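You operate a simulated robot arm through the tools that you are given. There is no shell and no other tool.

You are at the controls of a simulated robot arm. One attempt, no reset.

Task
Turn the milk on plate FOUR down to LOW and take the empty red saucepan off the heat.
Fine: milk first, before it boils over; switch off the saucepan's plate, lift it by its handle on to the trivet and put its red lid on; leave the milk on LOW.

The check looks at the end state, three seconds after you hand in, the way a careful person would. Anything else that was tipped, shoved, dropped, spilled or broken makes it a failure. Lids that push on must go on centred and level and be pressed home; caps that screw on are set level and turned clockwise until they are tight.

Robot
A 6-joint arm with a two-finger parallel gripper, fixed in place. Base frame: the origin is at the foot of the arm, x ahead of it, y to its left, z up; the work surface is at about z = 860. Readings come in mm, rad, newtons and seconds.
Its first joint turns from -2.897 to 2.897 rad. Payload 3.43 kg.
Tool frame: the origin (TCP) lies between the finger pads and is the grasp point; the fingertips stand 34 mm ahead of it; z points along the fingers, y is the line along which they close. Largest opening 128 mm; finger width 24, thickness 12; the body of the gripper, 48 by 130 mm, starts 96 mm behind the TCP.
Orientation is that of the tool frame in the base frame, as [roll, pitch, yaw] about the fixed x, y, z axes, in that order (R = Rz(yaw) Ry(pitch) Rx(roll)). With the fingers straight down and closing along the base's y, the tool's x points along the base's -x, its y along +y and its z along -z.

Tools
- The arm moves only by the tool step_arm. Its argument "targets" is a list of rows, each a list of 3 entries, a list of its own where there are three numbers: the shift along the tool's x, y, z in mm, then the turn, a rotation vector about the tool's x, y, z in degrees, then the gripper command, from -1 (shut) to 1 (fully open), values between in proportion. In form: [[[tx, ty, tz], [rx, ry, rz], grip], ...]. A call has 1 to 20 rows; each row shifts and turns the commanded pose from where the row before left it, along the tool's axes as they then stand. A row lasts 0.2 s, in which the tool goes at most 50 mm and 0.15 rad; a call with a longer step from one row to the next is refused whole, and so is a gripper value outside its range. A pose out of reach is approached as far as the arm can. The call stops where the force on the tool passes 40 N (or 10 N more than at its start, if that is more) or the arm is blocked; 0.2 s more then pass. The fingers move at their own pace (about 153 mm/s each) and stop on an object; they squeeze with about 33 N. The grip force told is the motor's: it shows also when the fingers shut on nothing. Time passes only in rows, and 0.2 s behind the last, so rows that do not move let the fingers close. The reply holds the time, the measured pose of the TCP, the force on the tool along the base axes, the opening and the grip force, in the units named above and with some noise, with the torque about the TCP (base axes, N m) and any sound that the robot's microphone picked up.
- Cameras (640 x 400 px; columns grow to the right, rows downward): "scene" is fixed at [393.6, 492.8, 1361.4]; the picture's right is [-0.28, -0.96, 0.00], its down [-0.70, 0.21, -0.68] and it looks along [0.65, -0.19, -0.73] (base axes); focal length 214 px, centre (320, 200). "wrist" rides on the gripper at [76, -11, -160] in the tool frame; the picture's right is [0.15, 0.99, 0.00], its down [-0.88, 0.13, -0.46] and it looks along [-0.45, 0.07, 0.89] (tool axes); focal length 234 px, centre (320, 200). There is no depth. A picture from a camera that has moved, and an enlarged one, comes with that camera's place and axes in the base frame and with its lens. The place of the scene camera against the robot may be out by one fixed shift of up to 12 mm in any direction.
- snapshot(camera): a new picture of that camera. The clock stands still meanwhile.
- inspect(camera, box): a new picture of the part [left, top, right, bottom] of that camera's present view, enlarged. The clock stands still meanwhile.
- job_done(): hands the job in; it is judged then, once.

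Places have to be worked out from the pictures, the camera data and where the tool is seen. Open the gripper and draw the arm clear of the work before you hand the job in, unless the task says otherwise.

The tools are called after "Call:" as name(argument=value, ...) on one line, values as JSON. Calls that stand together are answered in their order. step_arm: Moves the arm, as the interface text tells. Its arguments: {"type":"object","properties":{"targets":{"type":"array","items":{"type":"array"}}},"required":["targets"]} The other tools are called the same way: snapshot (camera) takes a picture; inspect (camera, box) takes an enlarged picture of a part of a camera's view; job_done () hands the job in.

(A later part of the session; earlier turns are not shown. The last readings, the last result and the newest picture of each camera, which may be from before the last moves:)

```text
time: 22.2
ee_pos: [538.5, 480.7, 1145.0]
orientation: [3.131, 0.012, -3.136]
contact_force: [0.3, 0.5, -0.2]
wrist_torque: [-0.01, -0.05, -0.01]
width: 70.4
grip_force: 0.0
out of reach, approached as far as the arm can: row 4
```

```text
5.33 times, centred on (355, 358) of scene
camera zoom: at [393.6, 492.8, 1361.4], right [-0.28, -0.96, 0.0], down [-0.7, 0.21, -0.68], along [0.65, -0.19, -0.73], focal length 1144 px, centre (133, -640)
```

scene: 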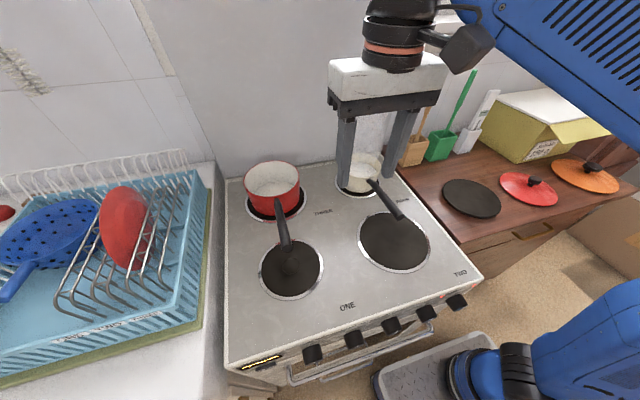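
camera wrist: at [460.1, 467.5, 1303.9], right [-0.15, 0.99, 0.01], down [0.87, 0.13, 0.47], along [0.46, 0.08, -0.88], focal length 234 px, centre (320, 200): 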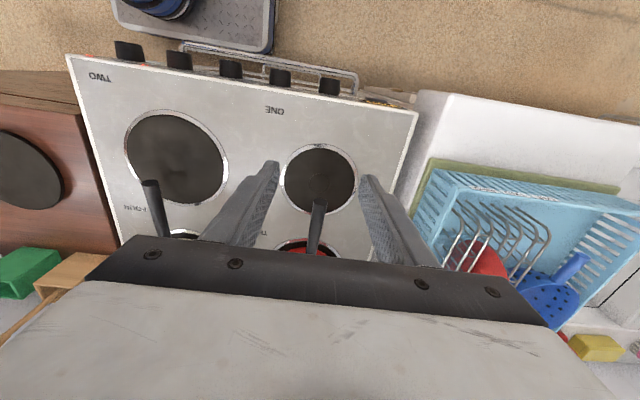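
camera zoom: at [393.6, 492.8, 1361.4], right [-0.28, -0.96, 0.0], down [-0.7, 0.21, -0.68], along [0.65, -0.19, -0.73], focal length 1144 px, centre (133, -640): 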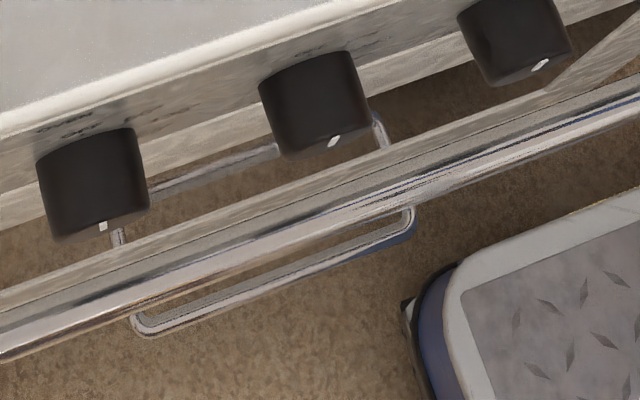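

I put the red handle from about (800,497,947) at the pot up to about (640,498,967) at the tip, running nearly along −x. I'll approach it with the fingers tilted 20° forward for extra reach, stopping about 100 mm short to re-measure. I'll re-check THREE's lamp later, in case it is a residual-heat lamp.

Call:
step_arm(targets=[[[-31.9, 2.8, 15.2], [0, -8, 0], 0.1], [[-29.5, 2.8, 19.5], [0, -8, 0], 0.1], [[-26.5, 2.8, 23.4], [0, -4, 0], 0.1], [[-24.8, 2.8, 25.2], [0, 0, 0], 0.1], [[-24.8, 2.8, 25.2], [0, 0, 0], 0.1], [[-24.8, 2.8, 25.2], [0, 0, 0], 0.1], [[0, 0, 0], [0, 0, 0], 0.1]])

Call:
snapshot(camera="wrist")

Call:
snapshot(camera="scene")

```text
time: 23.9
ee_pos: [731.2, 496.6, 1055.3]
orientation: [3.133, 0.36, -3.136]
contact_force: [0.4, -0.2, -0.1]
wrist_torque: [0.04, 0.0, 0.01]
width: 70.3
grip_force: 0.0
```

```text
taken
camera wrist: at [603.9, 484.3, 1179.1], right [-0.14, 0.99, -0.04], down [0.66, 0.13, 0.74], along [0.73, 0.08, -0.67], focal length 234 px, centre (320, 200)
```

wrist: 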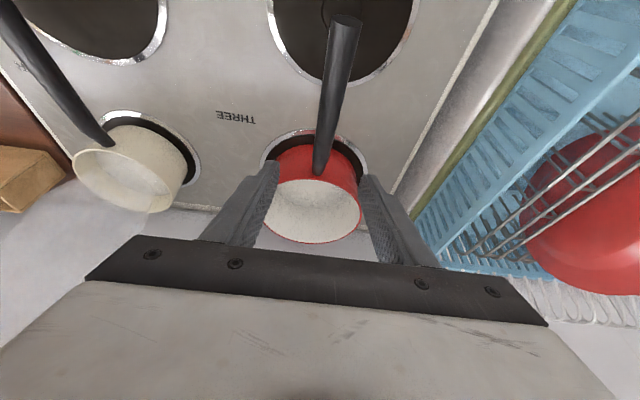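

```text
taken
```

scene: 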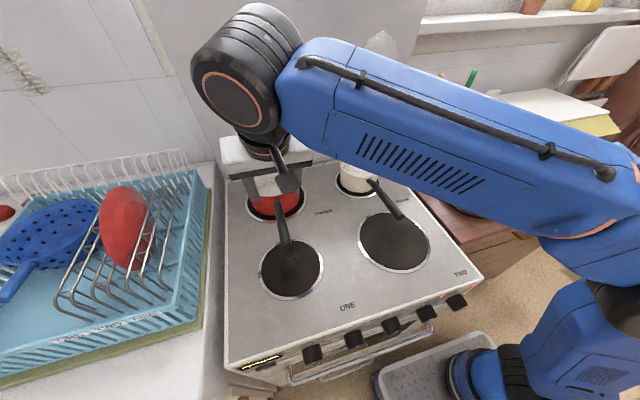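

That's a clear view of the pan. I'll enlarge it to measure the handle and rim.

Call:
inspect(camera="wrist", box=[240, 0, 400, 100])

Call:
inspect(camera="wrist", box=[240, 120, 400, 250])

```text
4.00 times, centred on (320, 50) of wrist
camera zoom: at [603.9, 484.3, 1179.1], right [-0.14, 0.99, -0.04], down [0.66, 0.13, 0.74], along [0.73, 0.08, -0.67], focal length 937 px, centre (320, 800)
```

zoom: 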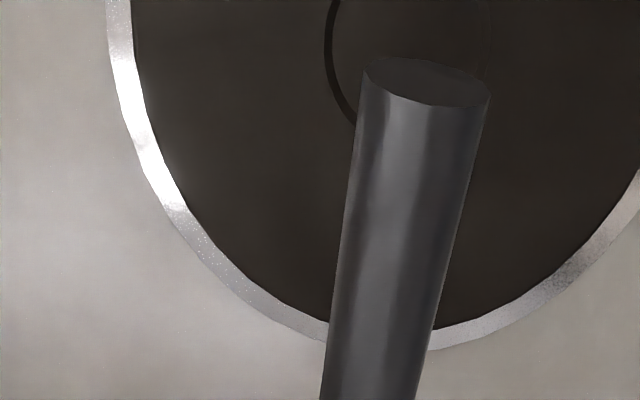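

```text
3.08 times, centred on (320, 185) of wrist
camera zoom: at [603.9, 484.3, 1179.1], right [-0.14, 0.99, -0.04], down [0.66, 0.13, 0.74], along [0.73, 0.08, -0.67], focal length 720 px, centre (320, 246)
```

zoom: 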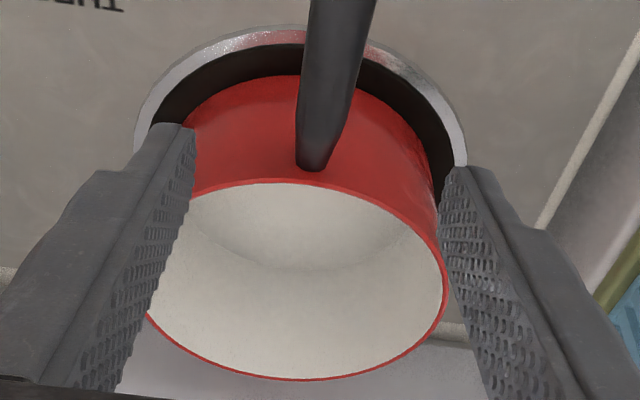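

The handle axis runs from about (806,502,940) at the wall to (640,500,967) at the tip, and the pot front wall is at x≈808. I'll go down along the fingers to straddle the handle about 28 mm from the wall.

Call:
step_arm(targets=[[[-1.4, 1.1, 27.9], [0, 0, 0], 0.1], [[-1.4, 1.1, 27.9], [0, 0, 0], 0.1], [[-1.4, 1.0, 27.9], [0, 0, 0], 0.1], [[-1.3, 1.0, 27.7], [0, 0, 0], 0.1], [[0, 0, 0], [0, 0, 0], 0.1]])

Call:
inspect(camera="wrist", box=[200, 60, 456, 240])

Call:
inspect(camera="scene", box=[200, 130, 360, 260])

```text
time: 25.1
ee_pos: [774.5, 502.1, 951.9]
orientation: [3.133, 0.359, -3.136]
contact_force: [-0.1, -0.1, 0.6]
wrist_torque: [0.01, -0.01, 0.0]
width: 70.2
grip_force: 0.1
```

```text
2.22 times, centred on (328, 150) of wrist
camera zoom: at [648.4, 489.4, 1074.6], right [-0.14, 0.99, -0.04], down [0.66, 0.13, 0.74], along [0.73, 0.08, -0.67], focal length 520 px, centre (302, 311)
```

zoom: 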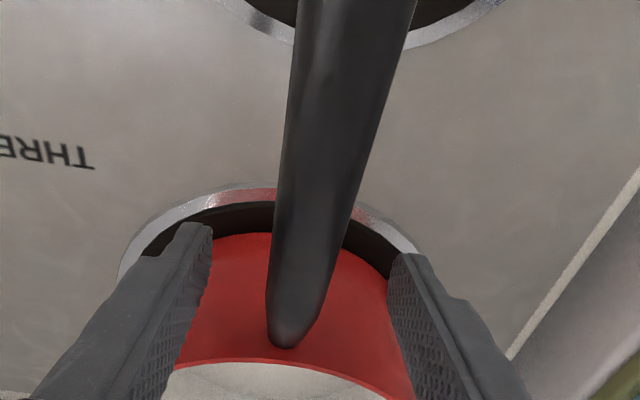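

```text
3.08 times, centred on (280, 195) of scene
camera zoom: at [393.6, 492.8, 1361.4], right [-0.28, -0.96, 0.0], down [-0.7, 0.21, -0.68], along [0.65, -0.19, -0.73], focal length 660 px, centre (443, 215)
```

zoom: 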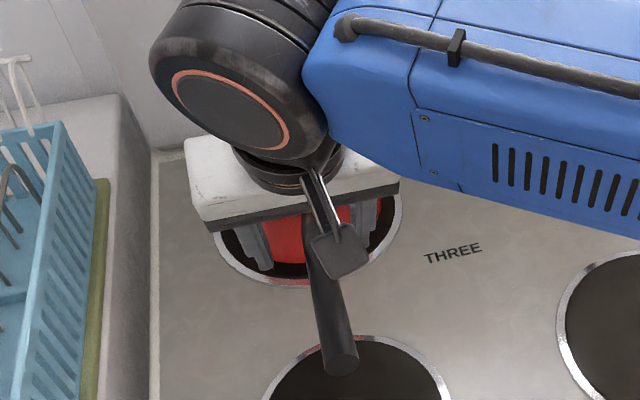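

The handle sits centrally between the fingers, so I'll close on it.

Call:
step_arm(targets=[[[0, 0, 0], [0, 0, 0], -1], [[0, 0, 0], [0, 0, 0], -1], [[0, 0, 0], [0, 0, 0], -1]])

Call:
inspect(camera="wrist", box=[200, 60, 456, 240])

```text
time: 25.9
ee_pos: [774.4, 502.8, 951.1]
orientation: [3.136, 0.36, -3.137]
contact_force: [0.6, -0.8, 0.0]
wrist_torque: [0.04, -0.1, -0.12]
width: 23.5
grip_force: 32.6
```

```text
2.22 times, centred on (328, 150) of wrist
camera zoom: at [648.3, 489.4, 1074.8], right [-0.14, 0.99, -0.04], down [0.66, 0.13, 0.74], along [0.73, 0.08, -0.67], focal length 520 px, centre (302, 311)
```

zoom: 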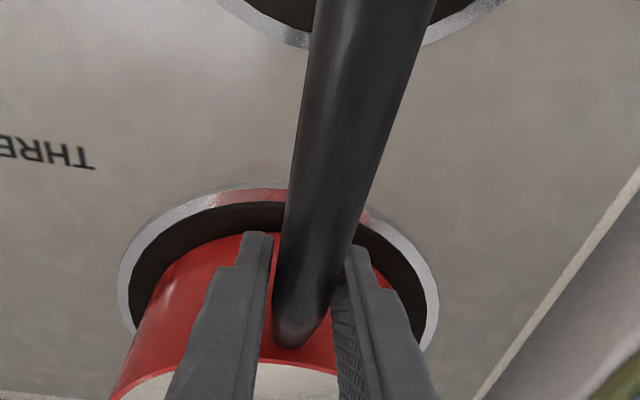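

Handle gripped at 23.5 mm. I'll lift 15 mm to feel the weight and see whether the pan pivots in the grip.

Call:
step_arm(targets=[[[-2.6, 0, -7], [0, 0, 0], -1], [[-2.6, 0, -7], [0, 0, 0], -1], [[0, 0, 0], [0, 0, 0], -1]])

Call:
snapshot(camera="wrist")

Call:
inspect(camera="scene", box=[200, 130, 360, 260])

```text
time: 26.6
ee_pos: [775.1, 501.9, 967.1]
orientation: [3.135, 0.358, -3.137]
contact_force: [0.8, 0.8, -6.2]
wrist_torque: [0.01, 0.59, -0.01]
width: 23.6
grip_force: 32.7
```

```text
taken
camera wrist: at [647.6, 489.0, 1090.1], right [-0.14, 0.99, -0.04], down [0.66, 0.13, 0.74], along [0.73, 0.08, -0.67], focal length 234 px, centre (320, 200)
```

wrist: 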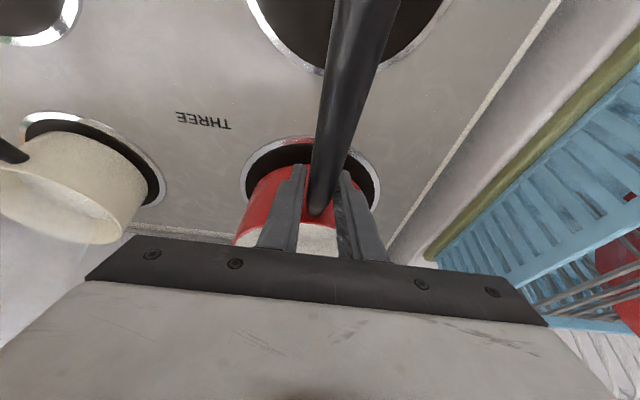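

```text
3.08 times, centred on (280, 195) of scene
camera zoom: at [393.6, 492.8, 1361.4], right [-0.28, -0.96, 0.0], down [-0.7, 0.21, -0.68], along [0.65, -0.19, -0.73], focal length 660 px, centre (443, 215)
```

zoom: 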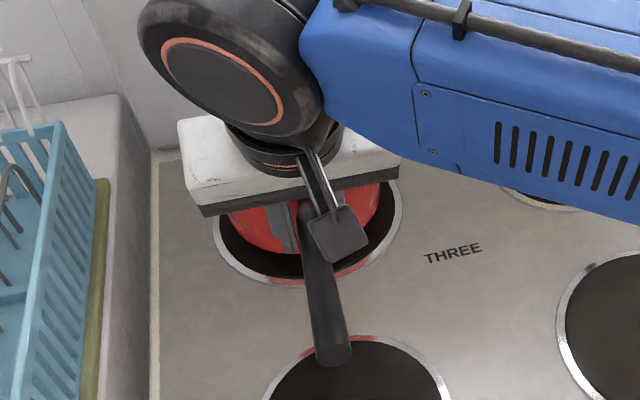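

The pan weighs about 6 N and the grip is holding its tilt moment (0.59 N·m). I'll lift on to about z=1087 while drawing in toward the robot, so it clears the milk pan and stays in reach.

Call:
step_arm(targets=[[[-3.5, 0, -9.4], [0, 0, 0], -1], [[-1, 0, -16], [0, 0, 0], -1], [[4.66, 0, -23.1], [0, 0, 0], -1], [[4.66, 0, -23.1], [0, 0, 0], -1], [[4.66, 0, -23.1], [0, 0, 0], -1], [[4.66, 0, -23.1], [0, 0, 0], -1], [[4.66, 0, -18], [0, 0, 0], -1], [[0, 0, 0], [0, 0, 0], -1]])

Call:
snapshot(camera="scene")

Call:
snapshot(camera="wrist")

```text
time: 28.4
ee_pos: [710.1, 500.2, 1089.3]
orientation: [3.134, 0.357, -3.137]
contact_force: [-0.7, -0.1, -5.6]
wrist_torque: [-0.03, 0.56, 0.0]
width: 23.7
grip_force: 32.7
```

```text
taken
```

scene: 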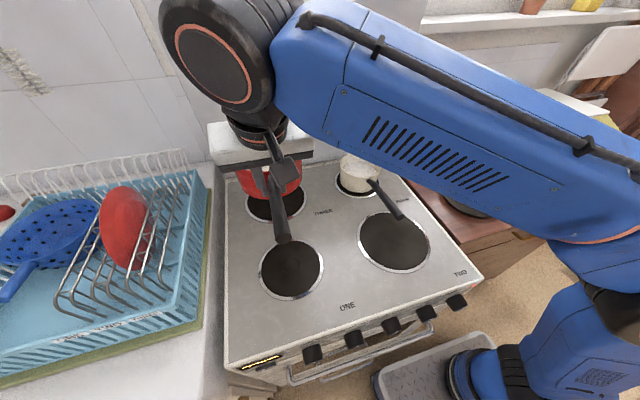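

```text
taken
camera wrist: at [582.5, 487.9, 1211.7], right [-0.14, 0.99, -0.04], down [0.66, 0.13, 0.74], along [0.73, 0.08, -0.68], focal length 234 px, centre (320, 200)
```

wrist: 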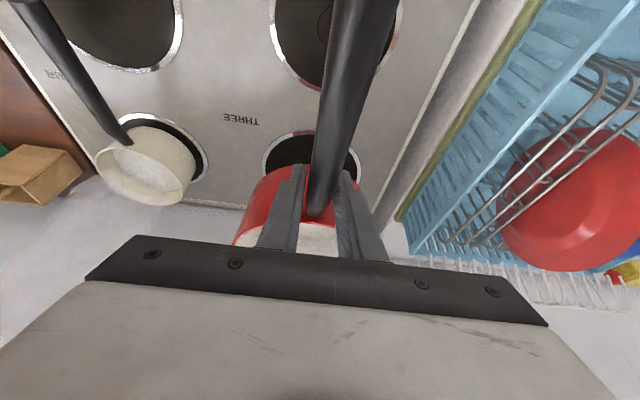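

The pan is held level. I'll carry it across at this height above the milk pan, and check the lamps in the scene view first.

Call:
inspect(camera="scene", box=[370, 275, 490, 350])

Call:
step_arm(targets=[[[2.5, -12, -1], [0, 0, 0], -1], [[4, -24, -1.5], [0, 0, 0], -1], [[5.1, -30, -1.9], [0, 0, 0], -1], [[5.1, -30, -1.9], [0, 0, 0], -1], [[5.1, -30, -1.9], [0, 0, 0], -1], [[5.1, -30, -1.9], [0, 0, 0], -1], [[5.1, -30, -1.9], [0, 0, 0], -1], [[5.1, -30, -1.9], [0, 0, 0], -1], [[5.1, -30, -1.9], [0, 0, 0], -1], [[5.1, -30, -1.9], [0, 0, 0], -1], [[5.1, -30, -1.9], [0, 0, 0], -1], [[5.1, -24, -1.9], [0, 0, 0], -1], [[0, 0, 0], [0, 0, 0], -1]])

Call:
snapshot(camera="scene")

Call:
snapshot(camera="wrist")

```text
5.33 times, centred on (430, 312) of scene
camera zoom: at [393.6, 492.8, 1361.4], right [-0.28, -0.96, 0.0], down [-0.7, 0.21, -0.68], along [0.65, -0.19, -0.73], focal length 1144 px, centre (-267, -400)
```

zoom: 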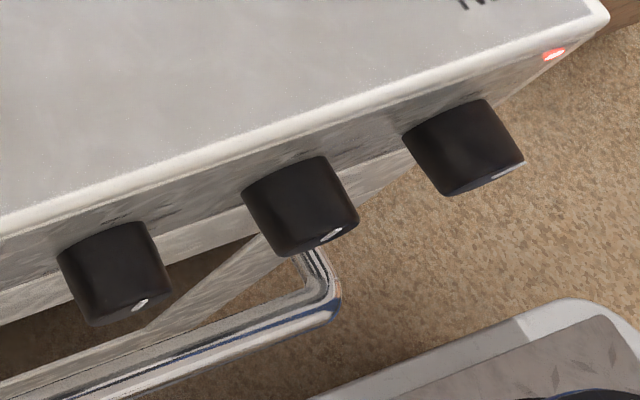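

```text
time: 31.2
ee_pos: [653.5, 171.1, 1085.3]
orientation: [3.136, 0.36, -3.137]
contact_force: [0.2, 0.2, -6.1]
wrist_torque: [-0.03, 0.53, -0.01]
width: 24.0
grip_force: 33.1
```

```text
taken
```

scene: 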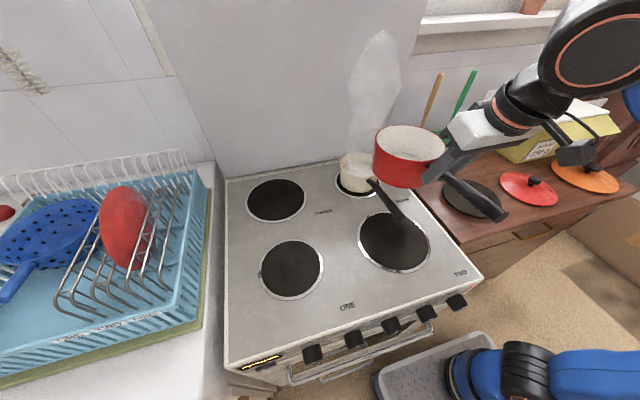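

```text
taken
camera wrist: at [525.4, 158.1, 1207.7], right [-0.14, 0.99, -0.04], down [0.66, 0.13, 0.74], along [0.73, 0.08, -0.67], focal length 234 px, centre (320, 200)
```

wrist: 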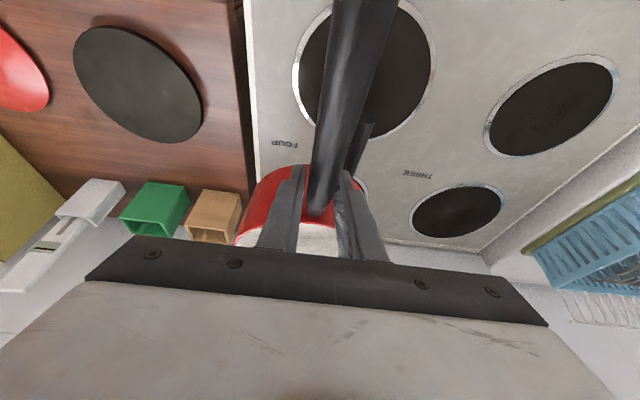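

THREE's lamp is now out, so it was a residual-heat lamp, and FOUR's is still on. The trivet centre measures about (703,−95), so I'll carry the pan on until it is over the trivet.

Call:
step_arm(targets=[[[4, -15, -1.5], [0, 0, 0], -1], [[6.3, -28, -2.4], [0, 0, 0], -1], [[6.3, -30, -2.4], [0, 0, 0], -1], [[6.3, -30, -2.4], [0, 0, 0], -1], [[6.3, -30, -2.4], [0, 0, 0], -1], [[6.3, -30, -2.4], [0, 0, 0], -1], [[6.3, -30, -2.4], [0, 0, 0], -1], [[6.3, -30, -2.4], [0, 0, 0], -1], [[5, -26, -1.5], [0, 0, 0], -1], [[3, -16, 0], [0, 0, 0], -1], [[0, 0, 0], [0, 0, 0], -1], [[0, 0, 0], [0, 0, 0], -1]])

Call:
snapshot(camera="scene")

Call:
snapshot(camera="wrist")

Call:
inspect(camera="scene", box=[320, 100, 420, 220])

Call:
inspect(camera="scene", box=[400, 80, 600, 240])

```text
time: 33.9
ee_pos: [593.3, -95.5, 1082.7]
orientation: [3.133, 0.358, -3.137]
contact_force: [0.5, 0.3, -5.7]
wrist_torque: [-0.01, 0.57, -0.01]
width: 24.2
grip_force: 33.0
```

```text
taken
```

scene: 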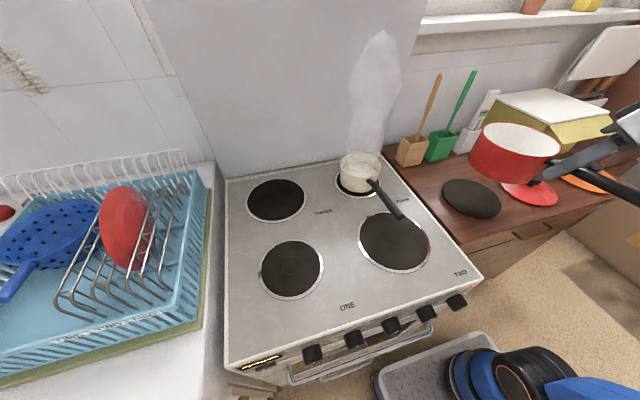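

```text
taken
camera wrist: at [465.6, -108.5, 1205.4], right [-0.14, 0.99, -0.04], down [0.66, 0.13, 0.74], along [0.73, 0.08, -0.67], focal length 234 px, centre (320, 200)
```

wrist: 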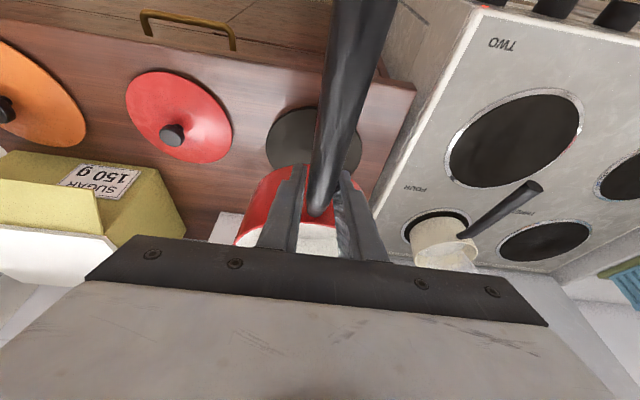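

```text
3.33 times, centred on (370, 160) of scene
camera zoom: at [393.6, 492.8, 1361.4], right [-0.28, -0.96, 0.0], down [-0.7, 0.21, -0.68], along [0.65, -0.19, -0.73], focal length 715 px, centre (153, 333)
```

zoom: 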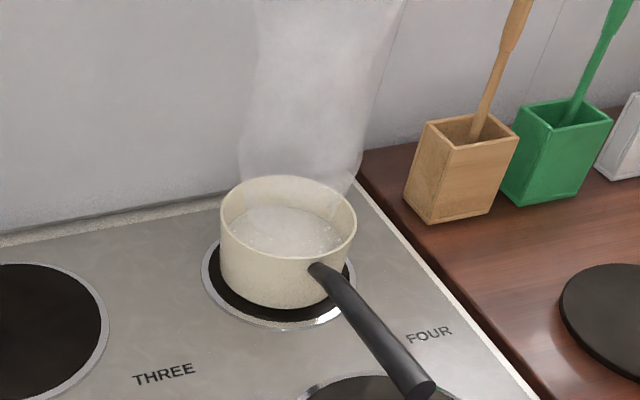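

```text
2.50 times, centred on (500, 160) of scene
camera zoom: at [393.6, 492.8, 1361.4], right [-0.28, -0.96, 0.0], down [-0.7, 0.21, -0.68], along [0.65, -0.19, -0.73], focal length 536 px, centre (-130, 300)
```

zoom: 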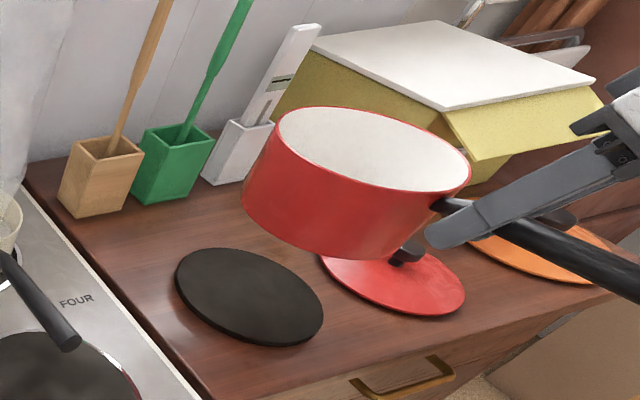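

The milk is only bubbling gently and staying in its pan. The red pan is over the trivet within a few mm, so I'll lower it to just above.

Call:
step_arm(targets=[[[6.2, 0, 18.5], [0, 0, 0], -1], [[6.2, 0, 18.5], [0, 0, 0], -1], [[6.2, 0, 18.5], [0, 0, 0], -1], [[6.2, 0, 18.5], [0, 0, 0], -1], [[6.2, 0, 18.5], [0, 0, 0], -1], [[3.0, 0, 9], [0, 0, 0], -1], [[0, 0, 0], [0, 0, 0], -1]])

Call:
inspect(camera="scene", box=[400, 100, 600, 260])

Call:
snapshot(camera="wrist")

```text
time: 35.5
ee_pos: [597.9, -92.5, 975.7]
orientation: [3.133, 0.361, -3.137]
contact_force: [0.0, -0.9, -7.1]
wrist_torque: [-0.02, 0.58, 0.02]
width: 23.5
grip_force: 32.8
```

```text
2.50 times, centred on (500, 180) of scene
camera zoom: at [393.6, 492.8, 1361.4], right [-0.28, -0.96, 0.0], down [-0.7, 0.21, -0.68], along [0.65, -0.19, -0.73], focal length 536 px, centre (-130, 250)
```

zoom: 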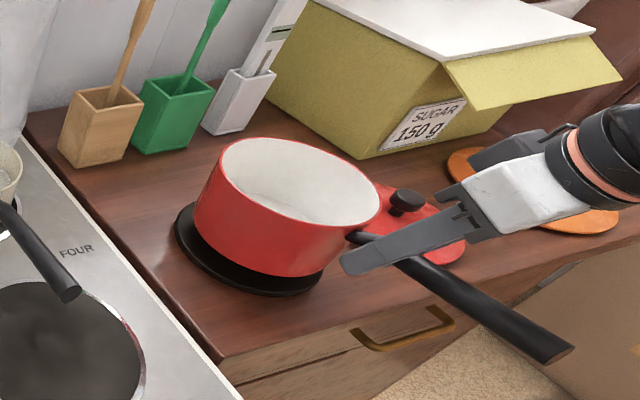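

```text
taken
camera wrist: at [470.7, -105.6, 1098.7], right [-0.14, 0.99, -0.04], down [0.66, 0.13, 0.74], along [0.73, 0.08, -0.67], focal length 234 px, centre (320, 200)
```

wrist: 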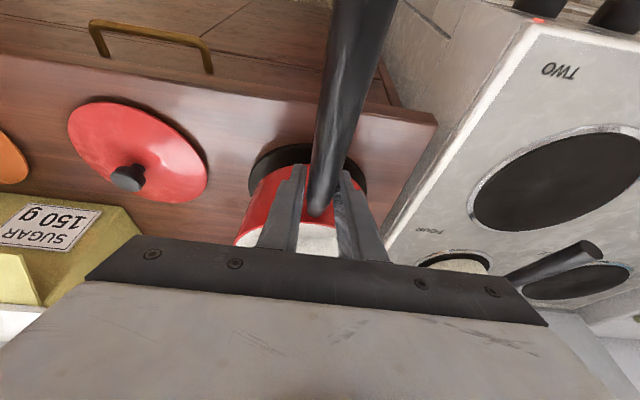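

The pan is about 20 mm above the trivet and centred within a few mm. I'll lower slowly and watch the force for touchdown.

Call:
step_arm(targets=[[[1.4, 0, 3.75], [0, 0, 0], -1], [[1.4, 0, 3.75], [0, 0, 0], -1], [[1.4, 0, 3.75], [0, 0, 0], -1], [[0, 0, 0], [0, 0, 0], -1]])

```text
time: 36.5
ee_pos: [597.9, -93.5, 962.6]
orientation: [3.132, 0.359, -3.137]
contact_force: [0.0, -0.1, -7.4]
wrist_torque: [-0.01, 0.59, 0.0]
width: 23.7
grip_force: 33.0
```

Call:
step_arm(targets=[[[1.05, 0, 2.8], [0, 0, 0], -1], [[1.05, 0, 2.8], [0, 0, 0], -1], [[0, 0, 0], [0, 0, 0], -1]])

Call:
inspect(camera="scene", box=[430, 130, 550, 240])

```text
time: 37.2
ee_pos: [597.0, -93.8, 955.8]
orientation: [3.133, 0.358, -3.136]
contact_force: [0.5, 0.2, -5.6]
wrist_torque: [0.03, 0.54, -0.01]
width: 23.8
grip_force: 32.9
```

```text
3.64 times, centred on (490, 185) of scene
camera zoom: at [393.6, 492.8, 1361.4], right [-0.28, -0.96, 0.0], down [-0.7, 0.21, -0.68], along [0.65, -0.19, -0.73], focal length 780 px, centre (-298, 254)
```

zoom: 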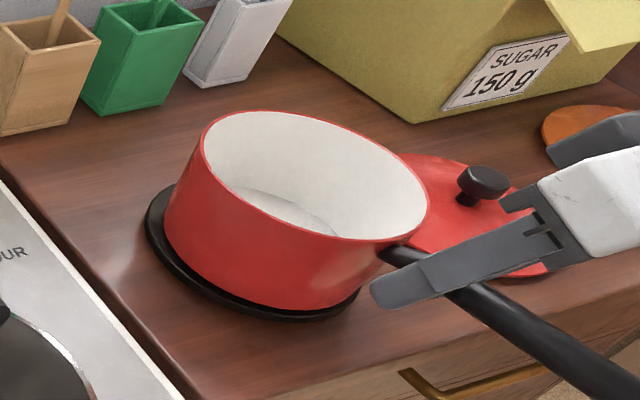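

Slightly more trivet shows on the +y side, so I'll shift the pan about 6 mm in +y while it is still in the air, then go on down in small steps.

Call:
step_arm(targets=[[[-0.9, 6, 0.35], [0, 0, 0], -1], [[0.7, 0, 1.87], [0, 0, 0], -1], [[0.7, 0, 1.87], [0, 0, 0], -1], [[0, 0, 0], [0, 0, 0], -1]])

```text
time: 38.2
ee_pos: [597.8, -87.0, 954.1]
orientation: [3.134, 0.359, -3.136]
contact_force: [-0.2, 0.1, -3.3]
wrist_torque: [-0.03, 0.12, -0.09]
width: 23.8
grip_force: 32.9
```

Touchdown: the tilt torque fell from 0.54 to 0.12 N·m. I'll go 2 mm further so the pan settles flat before release.

Call:
step_arm(targets=[[[0.35, 0, 0.94], [0, 0, 0], -1], [[0.35, 0, 0.94], [0, 0, 0], -1], [[0, 0, 0], [0, 0, 0], -1]])

Call:
inspect(camera="scene", box=[430, 130, 550, 240])

```text
time: 39.0
ee_pos: [598.0, -86.2, 952.6]
orientation: [3.135, 0.361, -3.136]
contact_force: [-4.0, -1.3, 4.0]
wrist_torque: [-0.03, -0.97, -0.06]
width: 23.8
grip_force: 33.1
```

```text
3.64 times, centred on (490, 185) of scene
camera zoom: at [393.6, 492.8, 1361.4], right [-0.28, -0.96, 0.0], down [-0.7, 0.21, -0.68], along [0.65, -0.19, -0.73], focal length 780 px, centre (-298, 254)
```

zoom: 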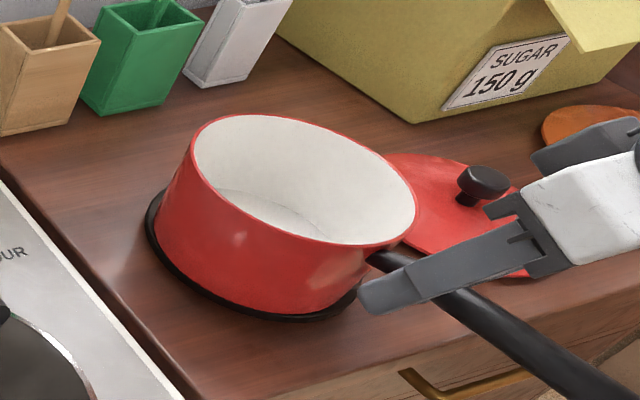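

The pan looks centred on the trivet. I'll ease up about 1 mm to cancel the extra torque, then open the fingers.

Call:
step_arm(targets=[[[-0.35, 0, -0.94], [0, 0, 0], -1], [[0, 0, 0], [0, 0, 0], -1], [[0, 0, 0], [0, 0, 0], -0.4], [[0, 0, 0], [0, 0, 0], -0.1], [[0, 0, 0], [0, 0, 0], -0.1]])

Call:
inspect(camera="scene", box=[430, 130, 550, 240])

Call:
snapshot(camera="wrist")

```text
time: 40.2
ee_pos: [598.0, -87.0, 953.2]
orientation: [3.132, 0.36, -3.135]
contact_force: [0.2, 0.3, -0.3]
wrist_torque: [0.0, 0.01, 0.01]
width: 57.4
grip_force: 0.2
```

```text
3.64 times, centred on (490, 185) of scene
camera zoom: at [393.6, 492.8, 1361.4], right [-0.28, -0.96, 0.0], down [-0.7, 0.21, -0.68], along [0.65, -0.19, -0.73], focal length 780 px, centre (-298, 254)
```

zoom: 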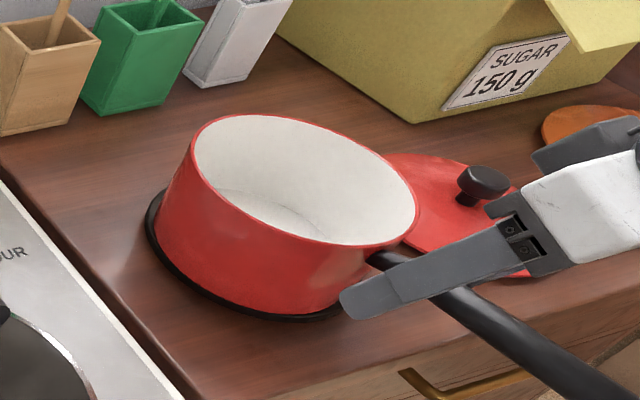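

```text
taken
camera wrist: at [470.7, -99.7, 1075.7], right [-0.14, 0.99, -0.04], down [0.66, 0.13, 0.74], along [0.73, 0.08, -0.67], focal length 234 px, centre (320, 200)
```

wrist: 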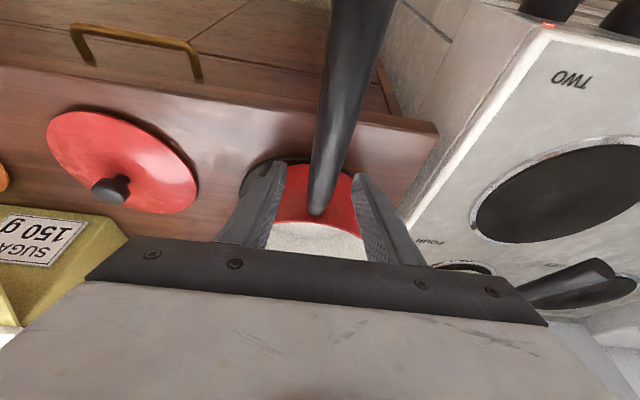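

The pan is released and stands on the trivet. I'll back off along the fingers, rise, level the tool and look down at the pan and the red lid together.

Call:
step_arm(targets=[[[0, 0, -25], [0, 0, 0], -0.1], [[0, 0, -40], [0, 0, 0], -0.1], [[0, 0, -45], [0, 0, 0], -0.1], [[0, 0, -45], [0, 0, 0], -0.1], [[-22.1, -22.6, 2.5], [0, 7, 0], -0.1], [[-22.3, -22.6, -0.1], [0, 7, 0], -0.1], [[-22.1, -22.6, -2.9], [0, 6.6, 0], -0.1], [[-21.6, -22.6, -5.4], [0, 0, 0], -0.1], [[-21.6, -22.6, -5.4], [0, 0, 0], -0.1], [[0, 0, 0], [0, 0, 0], -0.1]])

Call:
snapshot(camera="wrist")

Call:
snapshot(camera="scene")

```text
time: 42.5
ee_pos: [653.4, -200.8, 1124.6]
orientation: [3.134, -0.001, -3.134]
contact_force: [-1.1, 0.9, -1.0]
wrist_torque: [-0.01, -0.03, 0.01]
width: 57.7
grip_force: 0.1
```

```text
taken
camera wrist: at [575.8, -213.3, 1284.4], right [-0.15, 0.99, 0.01], down [0.88, 0.13, 0.46], along [0.45, 0.08, -0.89], focal length 234 px, centre (320, 200)
```

wrist: 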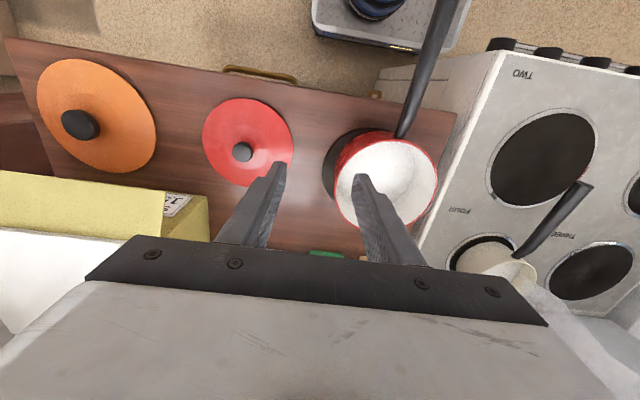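

```text
taken
```

scene: 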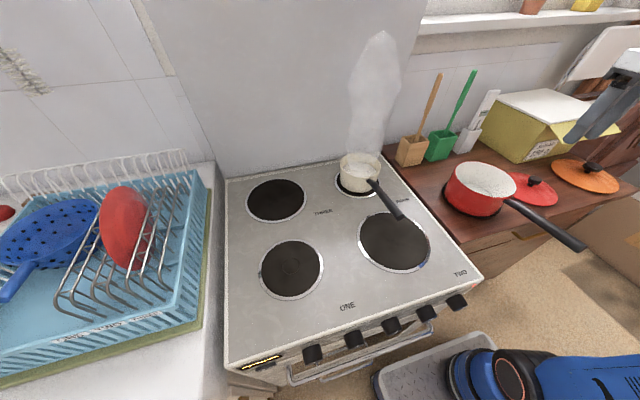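

I'll enlarge the lid and the pan to measure their centres and sizes.

Call:
inspect(camera="wrist", box=[190, 85, 310, 195])

Call:
inspect(camera="wrist", box=[310, 110, 450, 240])

Call:
inspect(camera="scene", box=[430, 130, 630, 260])

Call:
inspect(camera="scene", box=[330, 130, 410, 230])

```text
3.64 times, centred on (250, 140) of wrist
camera zoom: at [575.8, -213.3, 1284.4], right [-0.15, 0.99, 0.01], down [0.88, 0.13, 0.46], along [0.45, 0.08, -0.89], focal length 852 px, centre (574, 418)
```

zoom: 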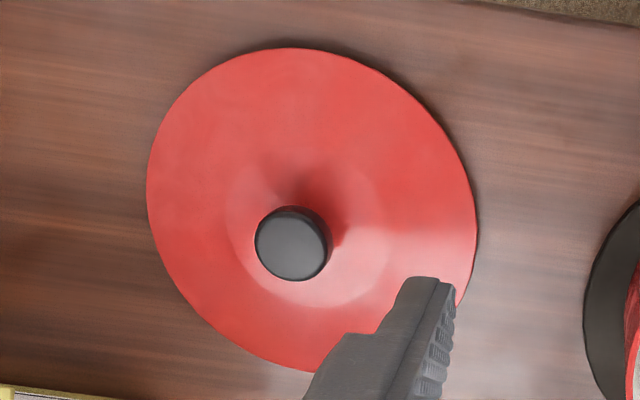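

```text
3.08 times, centred on (380, 175) of wrist
camera zoom: at [575.8, -213.3, 1284.4], right [-0.15, 0.99, 0.01], down [0.88, 0.13, 0.46], along [0.45, 0.08, -0.89], focal length 720 px, centre (135, 277)
```

zoom: 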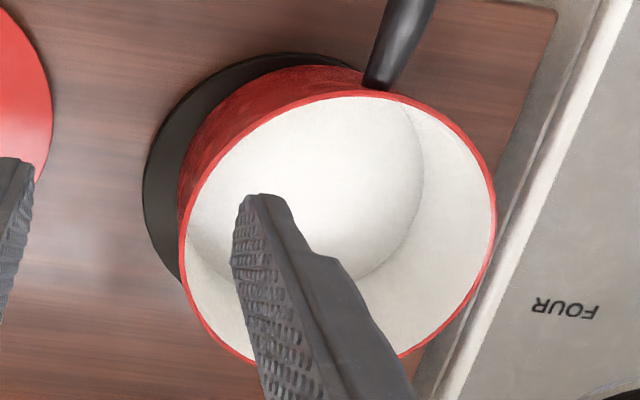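

```text
3.08 times, centred on (530, 195) of scene
camera zoom: at [393.6, 492.8, 1361.4], right [-0.28, -0.96, 0.0], down [-0.7, 0.21, -0.68], along [0.65, -0.19, -0.73], focal length 660 px, centre (-326, 215)
```

zoom: 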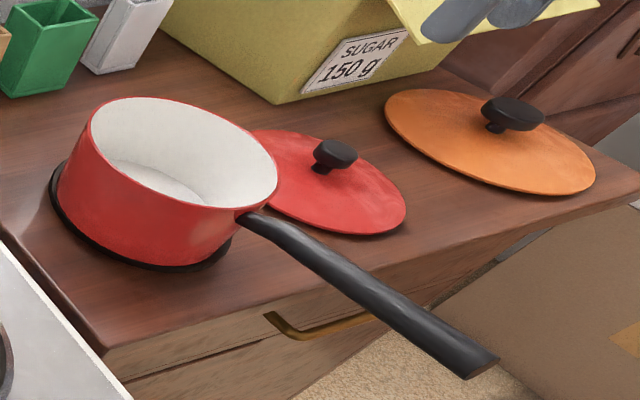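

```text
4.00 times, centred on (370, 180) of scene
camera zoom: at [393.6, 492.8, 1361.4], right [-0.28, -0.96, 0.0], down [-0.7, 0.21, -0.68], along [0.65, -0.19, -0.73], focal length 858 px, centre (120, 280)
```

zoom: 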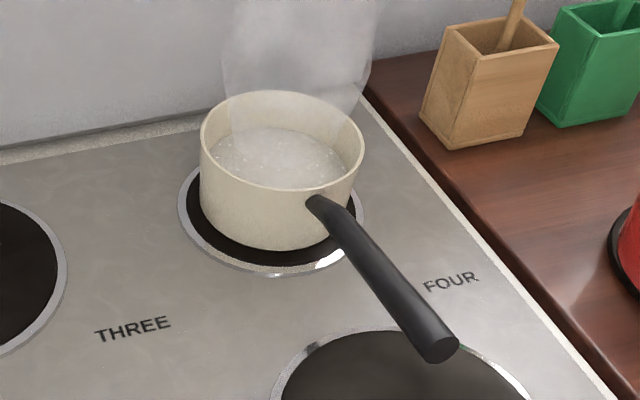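

The lid centre measures about (701,−319) with radius 80, its knob is 32 mm wide with its top at z≈900, and the pan rim is centred near (709,−88) with radius 78. The sugar box flap corner is at about (745,−402,992), which I must stay clear of. I'll move above the lid for a closer measurement.

Call:
step_arm(targets=[[[-9.6, -23.6, 23], [0, 0, 0], -0.1], [[-9.6, -23.6, 23], [0, 0, 0], -0.1], [[-9.6, -23.6, 23], [0, 0, 0], -0.1], [[-9.6, -23.6, 23], [0, 0, 0], -0.1], [[-9.6, -23.6, 23], [0, 0, 0], -0.1], [[0, 0, 0], [0, 0, 0], -0.1]])

Call:
snapshot(camera="wrist")

Call:
inspect(camera="wrist", box=[210, 90, 430, 240])

Call:
inspect(camera="scene", box=[480, 80, 640, 230])

```text
time: 43.9
ee_pos: [700.4, -318.9, 1008.6]
orientation: [3.135, 0.0, -3.133]
contact_force: [-0.5, -0.3, -1.0]
wrist_torque: [-0.01, 0.03, 0.01]
width: 57.7
grip_force: 0.0
```

```text
taken
camera wrist: at [624.3, -330.6, 1168.4], right [-0.15, 0.99, 0.01], down [0.88, 0.13, 0.46], along [0.45, 0.08, -0.89], focal length 234 px, centre (320, 200)
```

wrist: 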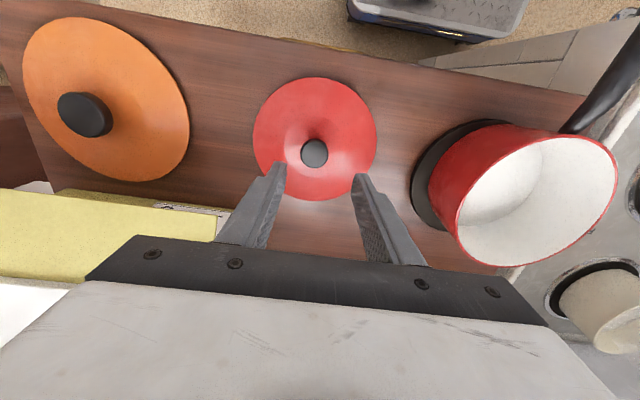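

```text
2.67 times, centred on (320, 165) of wrist
camera zoom: at [624.3, -330.6, 1168.4], right [-0.15, 0.99, 0.01], down [0.88, 0.13, 0.46], along [0.45, 0.08, -0.89], focal length 624 px, centre (320, 293)
```

zoom: 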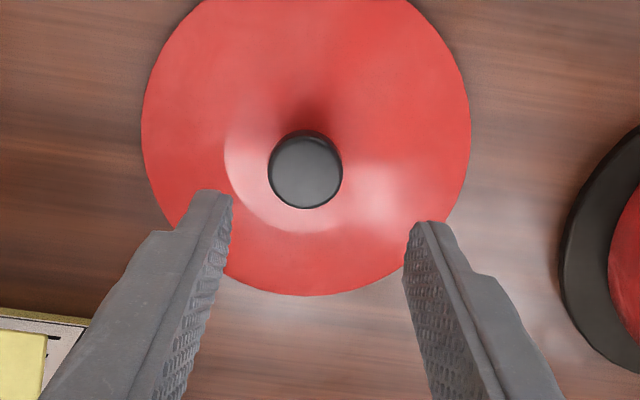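

```text
2.67 times, centred on (560, 155) of scene
camera zoom: at [393.6, 492.8, 1361.4], right [-0.28, -0.96, 0.0], down [-0.7, 0.21, -0.68], along [0.65, -0.19, -0.73], focal length 572 px, centre (-320, 320)
```

zoom: 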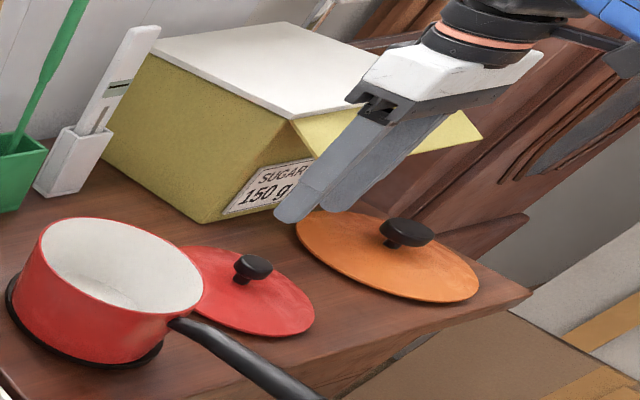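

Close view: the knob is at (702,−322) with its top at z≈898, concentric with the lid. I'll descend so the fingertips reach just below the knob cap (tips at z≈883).

Call:
step_arm(targets=[[[-1.4, -3.1, 30], [0, 0, 0], -0.1], [[0, 0, 30], [0, 0, 0], -0.1], [[0, 0, 25], [0, 0, 0], -0.1], [[0, 0, 5], [0, 0, 0], -0.1], [[0, 0, 0], [0, 0, 0], -0.1]])

Call:
inspect(camera="wrist", box=[210, 90, 430, 240])

Call:
inspect(camera="scene", box=[490, 110, 610, 220])

```text
time: 45.0
ee_pos: [702.8, -319.0, 917.2]
orientation: [3.134, -0.002, -3.133]
contact_force: [-0.5, 0.5, 0.6]
wrist_torque: [0.01, -0.01, 0.0]
width: 57.3
grip_force: 0.1
```

```text
2.67 times, centred on (320, 165) of wrist
camera zoom: at [626.7, -332.1, 1076.9], right [-0.15, 0.99, 0.01], down [0.88, 0.13, 0.46], along [0.45, 0.08, -0.89], focal length 624 px, centre (320, 293)
```

zoom: 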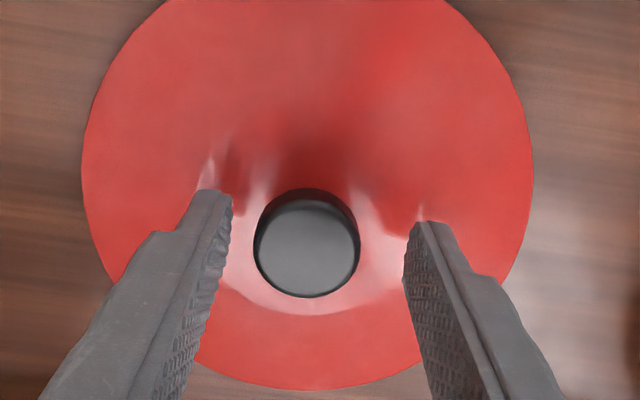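

```text
3.64 times, centred on (550, 165) of scene
camera zoom: at [393.6, 492.8, 1361.4], right [-0.28, -0.96, 0.0], down [-0.7, 0.21, -0.68], along [0.65, -0.19, -0.73], focal length 780 px, centre (-516, 327)
```

zoom: 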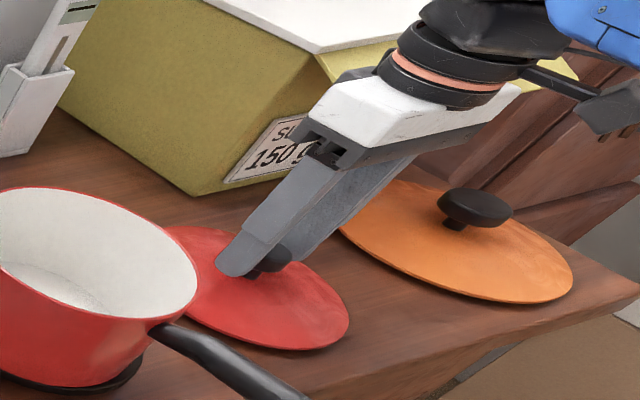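

The fingertips sit just above the lid surface, with the knob about 3 mm toward −y of centre. I'll correct that and close on the knob.

Call:
step_arm(targets=[[[0.8, -3, 0], [0, 0, 0], -0.1], [[0, 0, 0], [0, 0, 0], -0.1], [[0, 0, 0], [0, 0, 0], -1], [[0, 0, 0], [0, 0, 0], -1], [[0, 0, 0], [0, 0, 0], -1]])

Call:
inspect(camera="wrist", box=[210, 90, 430, 240])

```text
time: 46.2
ee_pos: [700.1, -322.3, 917.0]
orientation: [3.135, 0.0, -3.136]
contact_force: [0.3, -0.7, 2.0]
wrist_torque: [-0.32, 0.02, 0.01]
width: 32.6
grip_force: 32.7
```

```text
2.67 times, centred on (320, 165) of wrist
camera zoom: at [625.5, -335.3, 1077.1], right [-0.15, 0.99, 0.01], down [0.88, 0.13, 0.46], along [0.45, 0.08, -0.89], focal length 624 px, centre (320, 293)
```

zoom: 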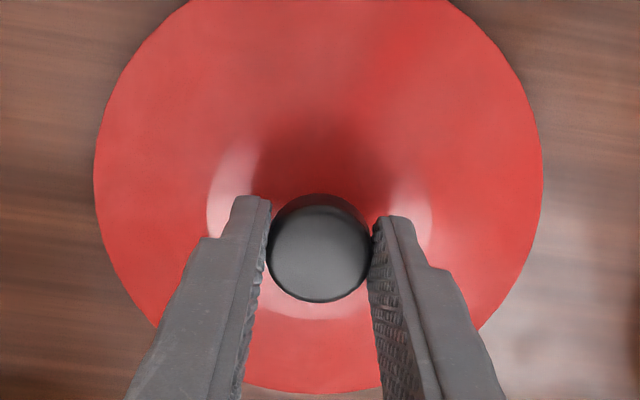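

The knob is centred in the grip. I'll lift the lid and rise to a point where the wrist camera can see the whole pan rim beside the lid.

Call:
step_arm(targets=[[[0, 0, -12], [0, 0, 0], -1], [[0, 0, -25], [0, 0, 0], -1], [[0, 4, -30], [0, 0, 0], -1], [[0, 8, -32], [0, 0, 0], -1], [[0, 8, -32], [0, 0, 0], -1], [[0, 8, -32], [0, 0, 0], -1], [[0, 4, 0], [0, 0, 0], -1], [[0, 0, 0], [0, 0, 0], -1]])

Call:
snapshot(camera="wrist")

Call:
inspect(camera="wrist", box=[390, 80, 590, 260])

Call:
inspect(camera="scene", box=[430, 60, 640, 240])

```text
time: 48.0
ee_pos: [701.8, -291.3, 1079.7]
orientation: [3.134, -0.003, -3.136]
contact_force: [0.4, -0.5, -1.3]
wrist_torque: [-0.02, 0.01, -0.01]
width: 33.2
grip_force: 33.0
```

```text
taken
camera wrist: at [626.1, -304.5, 1240.4], right [-0.15, 0.99, 0.01], down [0.88, 0.13, 0.46], along [0.45, 0.08, -0.89], focal length 234 px, centre (320, 200)
```

wrist: 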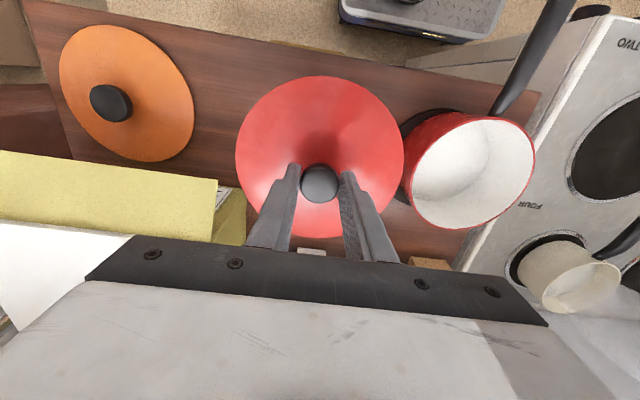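

```text
2.22 times, centred on (490, 170) of wrist
camera zoom: at [626.1, -304.5, 1240.4], right [-0.15, 0.99, 0.01], down [0.88, 0.13, 0.46], along [0.45, 0.08, -0.89], focal length 520 px, centre (-58, 267)
```

zoom: 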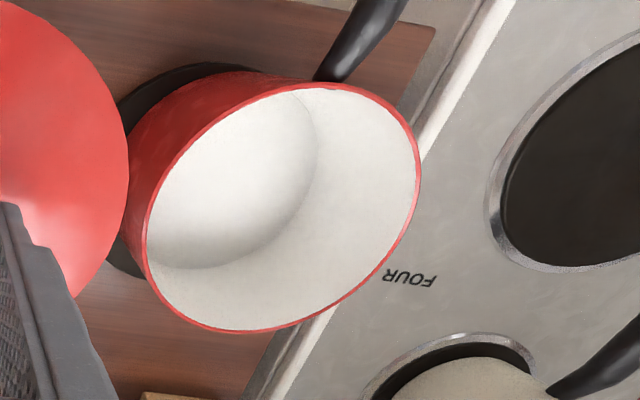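

```text
2.22 times, centred on (535, 150) of scene
camera zoom: at [393.6, 492.8, 1361.4], right [-0.28, -0.96, 0.0], down [-0.7, 0.21, -0.68], along [0.65, -0.19, -0.73], focal length 477 px, centre (-158, 311)
```

zoom: 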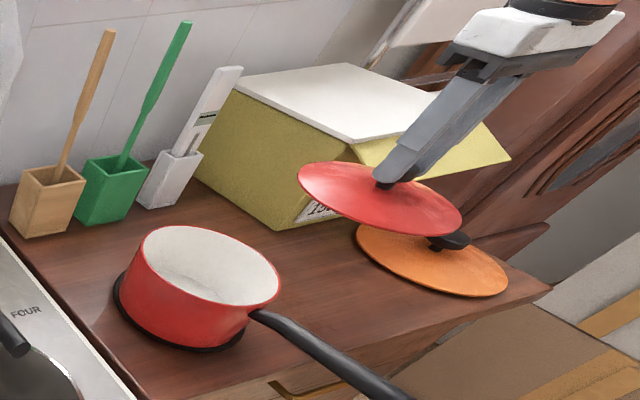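

Two independent views agree on the pan rim: centre (710,−87), z≈954. The lid hangs level and centred under the tool. I'll carry it over the pan, stopping about 30 mm above the rim.

Call:
step_arm(targets=[[[-1.2, 14, 2], [0, 0, 0], -1], [[-1.2, 26, 5], [0, 0, 0], -1], [[-1.2, 28, 5], [0, 0, 0], -1], [[-1.2, 28, 5], [0, 0, 0], -1], [[-1.2, 28, 5], [0, 0, 0], -1], [[-1.2, 28, 6], [0, 0, 0], -1], [[-1.2, 28, 6], [0, 0, 0], -1], [[-1.2, 24, 7.5], [0, 0, 0], -1], [[0, 0, 0], [0, 0, 0], -1], [[0, 0, 0], [0, 0, 0], -1]])

Call:
snapshot(camera="wrist")

Call:
inspect(camera="scene", box=[430, 80, 600, 230])

```text
time: 50.2
ee_pos: [708.5, -87.0, 1041.1]
orientation: [3.135, 0.0, -3.136]
contact_force: [0.3, -0.2, -2.1]
wrist_torque: [0.0, 0.05, 0.01]
width: 32.9
grip_force: 33.5
```

```text
taken
camera wrist: at [633.2, -99.8, 1201.1], right [-0.15, 0.99, 0.01], down [0.88, 0.13, 0.46], along [0.45, 0.08, -0.89], focal length 234 px, centre (320, 200)
```

wrist: 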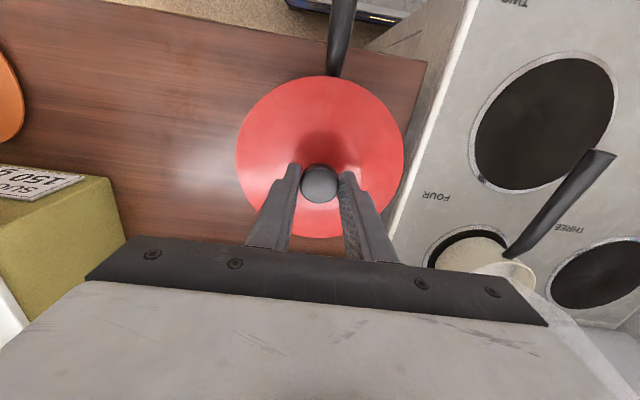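

```text
2.67 times, centred on (515, 155) of scene
camera zoom: at [393.6, 492.8, 1361.4], right [-0.28, -0.96, 0.0], down [-0.7, 0.21, -0.68], along [0.65, -0.19, -0.73], focal length 572 px, centre (-200, 320)
```

zoom: 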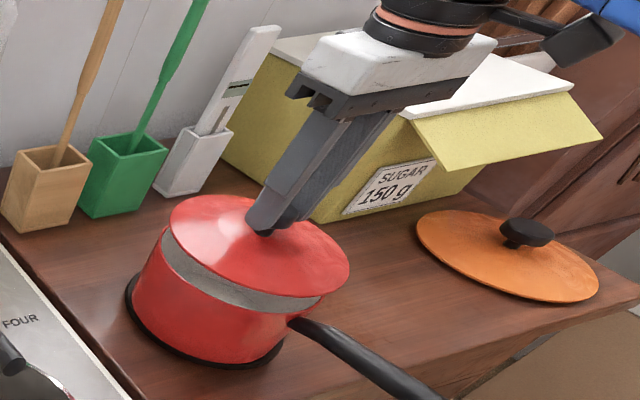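

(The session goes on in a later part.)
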